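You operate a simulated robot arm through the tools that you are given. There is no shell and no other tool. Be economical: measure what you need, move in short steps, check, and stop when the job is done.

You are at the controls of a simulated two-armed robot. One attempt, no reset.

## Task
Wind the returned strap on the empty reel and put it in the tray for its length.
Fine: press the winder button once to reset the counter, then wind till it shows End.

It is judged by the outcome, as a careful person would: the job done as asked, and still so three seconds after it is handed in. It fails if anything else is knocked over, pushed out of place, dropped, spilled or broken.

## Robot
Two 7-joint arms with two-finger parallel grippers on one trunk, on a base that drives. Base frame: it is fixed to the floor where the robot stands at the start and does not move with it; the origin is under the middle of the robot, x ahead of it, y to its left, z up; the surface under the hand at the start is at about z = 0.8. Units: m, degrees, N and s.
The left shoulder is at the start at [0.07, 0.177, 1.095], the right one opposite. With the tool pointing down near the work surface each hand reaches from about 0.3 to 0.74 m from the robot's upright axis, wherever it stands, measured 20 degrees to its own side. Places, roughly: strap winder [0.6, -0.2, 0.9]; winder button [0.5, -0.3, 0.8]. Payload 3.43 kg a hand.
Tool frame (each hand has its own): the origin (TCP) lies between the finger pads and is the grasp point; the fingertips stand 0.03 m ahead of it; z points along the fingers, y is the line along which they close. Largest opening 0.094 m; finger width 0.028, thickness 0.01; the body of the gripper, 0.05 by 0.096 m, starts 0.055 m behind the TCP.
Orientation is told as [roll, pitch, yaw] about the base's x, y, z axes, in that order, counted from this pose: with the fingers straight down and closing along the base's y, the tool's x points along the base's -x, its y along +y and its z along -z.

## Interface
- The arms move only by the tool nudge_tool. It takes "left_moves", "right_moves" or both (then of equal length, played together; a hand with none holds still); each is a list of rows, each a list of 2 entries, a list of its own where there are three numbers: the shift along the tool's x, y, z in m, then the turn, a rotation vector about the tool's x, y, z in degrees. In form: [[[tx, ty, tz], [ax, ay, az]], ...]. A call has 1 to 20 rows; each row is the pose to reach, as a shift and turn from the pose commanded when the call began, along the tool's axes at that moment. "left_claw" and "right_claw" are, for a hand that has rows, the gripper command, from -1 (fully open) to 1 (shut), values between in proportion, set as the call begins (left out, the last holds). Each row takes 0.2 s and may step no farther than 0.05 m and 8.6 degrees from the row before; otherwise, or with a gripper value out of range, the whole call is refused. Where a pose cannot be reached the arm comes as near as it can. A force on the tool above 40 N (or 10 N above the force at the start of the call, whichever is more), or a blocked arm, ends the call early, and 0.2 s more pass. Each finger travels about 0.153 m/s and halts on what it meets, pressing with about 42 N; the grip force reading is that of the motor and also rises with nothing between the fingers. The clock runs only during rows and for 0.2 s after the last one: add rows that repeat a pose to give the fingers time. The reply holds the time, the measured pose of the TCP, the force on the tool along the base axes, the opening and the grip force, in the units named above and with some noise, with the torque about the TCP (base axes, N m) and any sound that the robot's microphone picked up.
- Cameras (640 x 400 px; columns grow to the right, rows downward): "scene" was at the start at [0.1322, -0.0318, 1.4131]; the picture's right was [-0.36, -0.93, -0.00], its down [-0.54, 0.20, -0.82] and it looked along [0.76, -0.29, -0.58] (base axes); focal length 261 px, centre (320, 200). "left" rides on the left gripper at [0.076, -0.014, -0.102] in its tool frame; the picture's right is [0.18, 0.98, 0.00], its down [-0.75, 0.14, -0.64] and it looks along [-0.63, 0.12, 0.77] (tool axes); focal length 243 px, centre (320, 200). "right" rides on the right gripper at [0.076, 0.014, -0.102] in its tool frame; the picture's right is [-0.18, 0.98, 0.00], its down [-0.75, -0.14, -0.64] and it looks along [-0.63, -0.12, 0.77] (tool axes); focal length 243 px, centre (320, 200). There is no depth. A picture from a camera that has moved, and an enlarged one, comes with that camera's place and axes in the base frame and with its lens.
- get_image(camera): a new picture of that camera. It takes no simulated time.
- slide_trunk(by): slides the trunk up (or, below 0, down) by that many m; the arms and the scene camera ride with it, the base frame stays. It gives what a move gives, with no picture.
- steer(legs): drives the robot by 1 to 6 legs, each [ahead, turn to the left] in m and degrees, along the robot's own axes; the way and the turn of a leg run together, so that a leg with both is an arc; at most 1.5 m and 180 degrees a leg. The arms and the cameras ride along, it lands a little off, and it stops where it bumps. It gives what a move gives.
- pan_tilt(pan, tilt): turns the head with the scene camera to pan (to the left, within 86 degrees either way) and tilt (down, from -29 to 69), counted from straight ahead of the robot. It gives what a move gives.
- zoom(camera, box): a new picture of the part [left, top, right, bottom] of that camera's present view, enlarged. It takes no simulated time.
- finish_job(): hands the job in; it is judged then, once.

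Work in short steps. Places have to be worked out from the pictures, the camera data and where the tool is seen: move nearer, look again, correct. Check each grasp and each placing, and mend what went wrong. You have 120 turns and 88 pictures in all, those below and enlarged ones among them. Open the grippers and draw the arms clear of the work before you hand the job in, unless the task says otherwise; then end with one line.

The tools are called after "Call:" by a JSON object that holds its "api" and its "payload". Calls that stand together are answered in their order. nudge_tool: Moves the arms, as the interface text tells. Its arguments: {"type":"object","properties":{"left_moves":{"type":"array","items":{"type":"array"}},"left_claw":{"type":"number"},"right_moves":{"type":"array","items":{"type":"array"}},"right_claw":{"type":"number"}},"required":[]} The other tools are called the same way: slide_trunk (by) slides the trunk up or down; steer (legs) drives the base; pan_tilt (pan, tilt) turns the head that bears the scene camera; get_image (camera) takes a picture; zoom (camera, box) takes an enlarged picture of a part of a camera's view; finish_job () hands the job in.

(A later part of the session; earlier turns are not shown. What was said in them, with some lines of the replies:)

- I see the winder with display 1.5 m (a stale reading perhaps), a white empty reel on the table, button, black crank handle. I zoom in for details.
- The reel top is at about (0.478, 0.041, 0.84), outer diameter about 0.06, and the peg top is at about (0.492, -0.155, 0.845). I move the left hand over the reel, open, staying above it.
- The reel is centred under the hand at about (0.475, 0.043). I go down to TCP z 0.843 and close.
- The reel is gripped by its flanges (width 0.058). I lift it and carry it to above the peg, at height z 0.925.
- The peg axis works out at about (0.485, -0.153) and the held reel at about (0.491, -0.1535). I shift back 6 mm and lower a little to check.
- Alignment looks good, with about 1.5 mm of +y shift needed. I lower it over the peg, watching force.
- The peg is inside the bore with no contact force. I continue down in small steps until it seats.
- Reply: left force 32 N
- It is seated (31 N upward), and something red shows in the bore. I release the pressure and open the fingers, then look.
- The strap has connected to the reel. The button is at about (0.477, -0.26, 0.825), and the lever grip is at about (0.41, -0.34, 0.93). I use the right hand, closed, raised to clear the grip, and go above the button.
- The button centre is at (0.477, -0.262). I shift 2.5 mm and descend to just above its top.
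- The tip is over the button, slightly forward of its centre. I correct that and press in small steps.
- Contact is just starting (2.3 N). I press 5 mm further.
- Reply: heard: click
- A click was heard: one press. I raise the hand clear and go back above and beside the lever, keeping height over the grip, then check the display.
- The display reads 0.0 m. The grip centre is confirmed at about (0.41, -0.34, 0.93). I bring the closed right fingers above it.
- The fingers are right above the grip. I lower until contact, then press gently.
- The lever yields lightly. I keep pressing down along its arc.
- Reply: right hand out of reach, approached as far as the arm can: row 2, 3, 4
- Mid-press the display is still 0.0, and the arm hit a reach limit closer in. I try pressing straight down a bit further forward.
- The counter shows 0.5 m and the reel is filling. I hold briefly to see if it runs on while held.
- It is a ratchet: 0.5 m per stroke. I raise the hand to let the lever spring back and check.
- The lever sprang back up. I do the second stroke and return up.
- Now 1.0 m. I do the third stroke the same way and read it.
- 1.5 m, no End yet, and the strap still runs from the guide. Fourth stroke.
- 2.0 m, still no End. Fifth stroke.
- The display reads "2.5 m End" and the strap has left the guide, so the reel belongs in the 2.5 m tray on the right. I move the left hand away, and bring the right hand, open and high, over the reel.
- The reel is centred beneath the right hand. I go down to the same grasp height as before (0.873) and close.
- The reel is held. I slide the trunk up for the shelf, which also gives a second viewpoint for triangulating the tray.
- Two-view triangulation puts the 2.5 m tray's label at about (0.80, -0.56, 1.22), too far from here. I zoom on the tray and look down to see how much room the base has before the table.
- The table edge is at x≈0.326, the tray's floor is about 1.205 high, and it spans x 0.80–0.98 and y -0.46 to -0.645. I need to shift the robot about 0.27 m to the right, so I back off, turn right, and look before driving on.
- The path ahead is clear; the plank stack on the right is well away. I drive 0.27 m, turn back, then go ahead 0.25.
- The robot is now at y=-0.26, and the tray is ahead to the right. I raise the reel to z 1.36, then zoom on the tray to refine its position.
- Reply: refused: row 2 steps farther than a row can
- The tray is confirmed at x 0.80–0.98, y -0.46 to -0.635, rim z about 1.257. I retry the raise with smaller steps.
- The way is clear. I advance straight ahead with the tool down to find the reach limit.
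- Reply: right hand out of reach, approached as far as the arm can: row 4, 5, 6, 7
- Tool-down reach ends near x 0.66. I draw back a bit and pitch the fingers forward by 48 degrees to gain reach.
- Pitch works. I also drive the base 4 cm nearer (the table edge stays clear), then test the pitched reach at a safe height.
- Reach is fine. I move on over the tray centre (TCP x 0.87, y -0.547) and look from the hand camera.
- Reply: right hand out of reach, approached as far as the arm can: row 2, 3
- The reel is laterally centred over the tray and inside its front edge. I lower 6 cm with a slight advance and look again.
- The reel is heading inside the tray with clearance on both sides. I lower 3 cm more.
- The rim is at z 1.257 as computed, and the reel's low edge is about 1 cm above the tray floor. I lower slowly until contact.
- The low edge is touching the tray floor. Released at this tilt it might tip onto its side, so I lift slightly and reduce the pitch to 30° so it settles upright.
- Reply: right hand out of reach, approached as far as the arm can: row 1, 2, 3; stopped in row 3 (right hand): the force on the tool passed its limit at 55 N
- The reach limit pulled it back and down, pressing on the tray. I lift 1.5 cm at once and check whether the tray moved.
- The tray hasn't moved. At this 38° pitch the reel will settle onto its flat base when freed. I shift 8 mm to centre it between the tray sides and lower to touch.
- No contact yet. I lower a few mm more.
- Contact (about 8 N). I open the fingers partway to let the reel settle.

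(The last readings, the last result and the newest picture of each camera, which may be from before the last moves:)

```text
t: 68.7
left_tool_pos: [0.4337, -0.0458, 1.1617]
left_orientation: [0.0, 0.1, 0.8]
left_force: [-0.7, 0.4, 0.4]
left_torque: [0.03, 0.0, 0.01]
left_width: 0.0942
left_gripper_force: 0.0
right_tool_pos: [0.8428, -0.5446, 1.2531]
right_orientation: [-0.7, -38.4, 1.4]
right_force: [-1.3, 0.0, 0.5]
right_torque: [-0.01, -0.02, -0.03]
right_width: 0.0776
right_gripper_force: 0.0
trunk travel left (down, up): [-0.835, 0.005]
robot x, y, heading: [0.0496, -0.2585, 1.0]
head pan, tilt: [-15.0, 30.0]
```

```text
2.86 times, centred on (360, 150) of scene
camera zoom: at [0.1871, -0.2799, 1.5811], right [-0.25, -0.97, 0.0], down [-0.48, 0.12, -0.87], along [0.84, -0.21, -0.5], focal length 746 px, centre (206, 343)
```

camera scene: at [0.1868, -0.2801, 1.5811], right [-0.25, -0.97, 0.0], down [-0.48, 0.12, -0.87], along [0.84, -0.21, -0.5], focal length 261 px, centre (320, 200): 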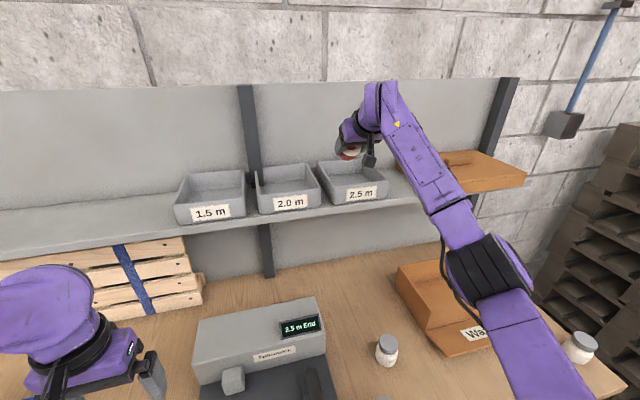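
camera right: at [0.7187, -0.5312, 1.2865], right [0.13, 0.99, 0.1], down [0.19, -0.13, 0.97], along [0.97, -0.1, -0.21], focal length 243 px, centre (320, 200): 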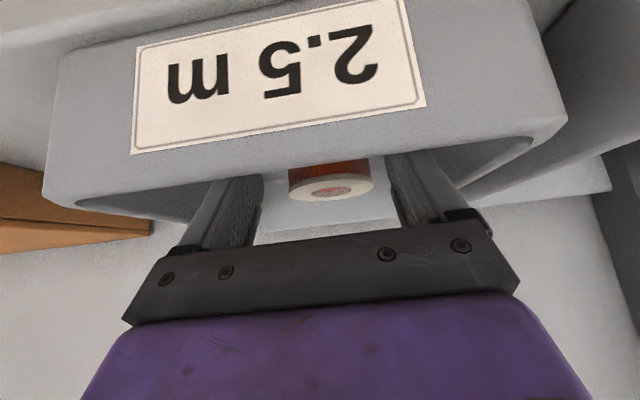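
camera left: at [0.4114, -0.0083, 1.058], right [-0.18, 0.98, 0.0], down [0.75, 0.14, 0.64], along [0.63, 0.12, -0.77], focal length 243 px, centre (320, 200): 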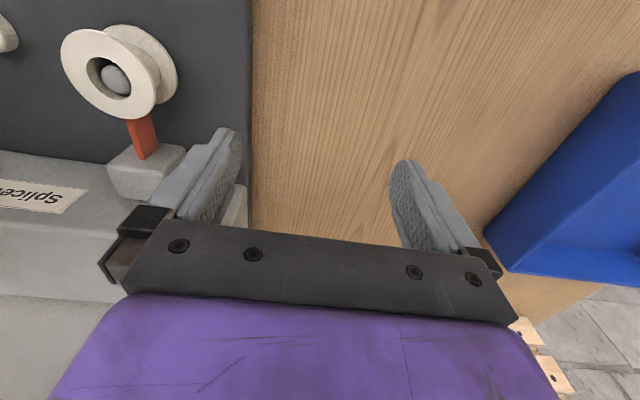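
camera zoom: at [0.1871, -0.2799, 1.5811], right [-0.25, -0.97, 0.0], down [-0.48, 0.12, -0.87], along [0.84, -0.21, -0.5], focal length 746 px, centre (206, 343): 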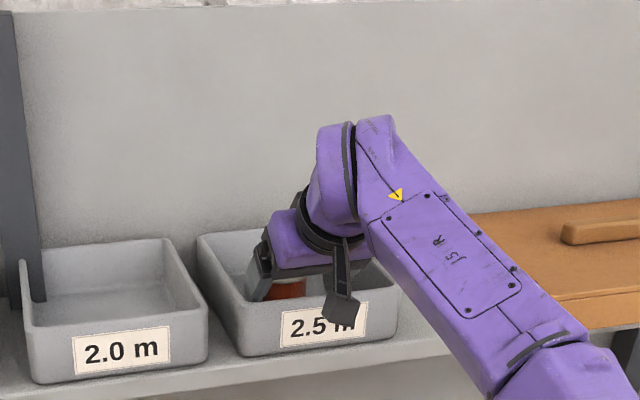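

The reel stands upright in the tray. I lift the hand straight up and then back away.

Call:
{"api": "nudge_tool", "payload": {"right_moves": [[[-0.0125, 0, -0.0157], [0, 0, 0]], [[-0.025, 0, -0.0314], [0, 0, 0]], [[-0.044, 0, -0.055], [0, 0, 0]], [[-0.043, 0, -0.09], [0, 0, 0]], [[-0.012, 0, -0.115], [0, 0, 0]], [[0.027, 0, -0.146], [0, 0, 0]], [[0.066, 0, -0.177], [0, 0, 0]], [[0.105, 0, -0.208], [0, 0, 0]], [[0.144, 0, -0.239], [0, 0, 0]]]}}

Call:
{"api": "get_image", "payload": {"camera": "scene"}}

```text
t: 70.7
left_tool_pos: [0.4318, -0.0467, 1.1632]
left_orientation: [0.1, -0.2, 0.7]
left_force: [-1.3, 0.0, -0.1]
left_torque: [0.01, -0.04, -0.02]
left_width: 0.0939
left_gripper_force: 0.0
right_tool_pos: [0.5784, -0.5457, 1.3495]
right_orientation: [-0.6, -38.7, 1.3]
right_force: [0.1, 0.1, 1.1]
right_torque: [0.02, -0.01, 0.01]
right_width: 0.0777
right_gripper_force: 0.1
right hand out of reach, approached as far as the arm can: row 2, 3, 4
trunk travel left (down, up): [-0.835, 0.005]
robot x, y, heading: [0.0463, -0.2575, 0.6]
head pan, tilt: [-15.0, 30.0]
```

```text
26 pictures are left
camera scene: at [0.1838, -0.2814, 1.5815], right [-0.25, -0.97, 0.0], down [-0.48, 0.12, -0.87], along [0.84, -0.21, -0.5], focal length 261 px, centre (320, 200)
```

scene: 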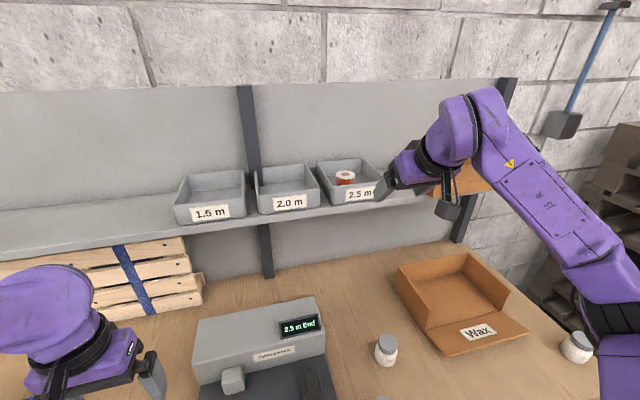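

The reel sits in the 2.5 m tray and everything else is in place. I open the gripper fully, draw it back a bit further, and take one last close look.

Call:
{"api": "nudge_tool", "payload": {"right_moves": [[[0.03, 0, -0.024], [0, 0, 0]], [[0.06, 0, -0.048], [0, 0, 0]], [[0.06, 0, -0.048], [0, 0, 0]]], "right_claw": -1}}

Call:
{"api": "zoom", "payload": {"camera": "scene", "box": [170, 130, 450, 400]}}

```text
t: 71.5
left_tool_pos: [0.4341, -0.0452, 1.1604]
left_orientation: [-0.2, 0.0, 0.7]
left_force: [0.0, 0.5, -0.7]
left_torque: [-0.01, 0.02, -0.01]
left_width: 0.0942
left_gripper_force: 0.1
right_tool_pos: [0.505, -0.5473, 1.3504]
right_orientation: [-0.7, -38.4, 1.6]
right_force: [0.1, -0.2, 0.4]
right_torque: [-0.03, 0.02, 0.0]
right_width: 0.0939
right_gripper_force: 0.0
trunk travel left (down, up): [-0.835, 0.005]
robot x, y, heading: [0.0489, -0.2598, 0.8]
head pan, tilt: [-15.0, 30.0]
```

```text
1.48 times, centred on (310, 265) of scene
camera zoom: at [0.1889, -0.2789, 1.581], right [-0.25, -0.97, 0.0], down [-0.49, 0.12, -0.87], along [0.84, -0.21, -0.5], focal length 387 px, centre (335, 104)
```

zoom: 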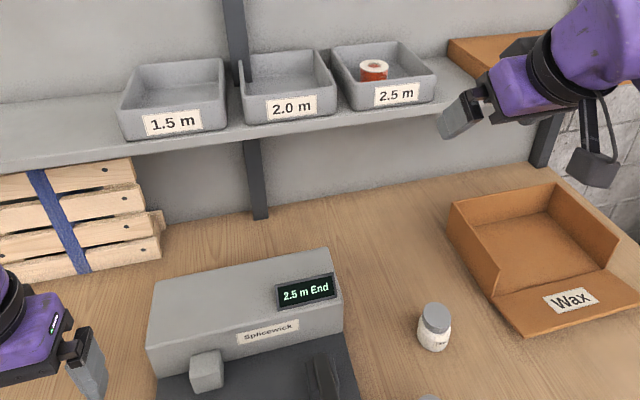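

The reel stands in the 2.5 m tray, the counter shows "2.5 m End", and both hands are open and clear. I hand the job in.

Call:
{"api": "finish_job", "payload": {}}

```text
The job is handed in.
```

The strap is wound on the reel: I reset the counter with one button press and wound until it showed "2.5 m End", and the reel now stands upright in the 2.5 m tray.
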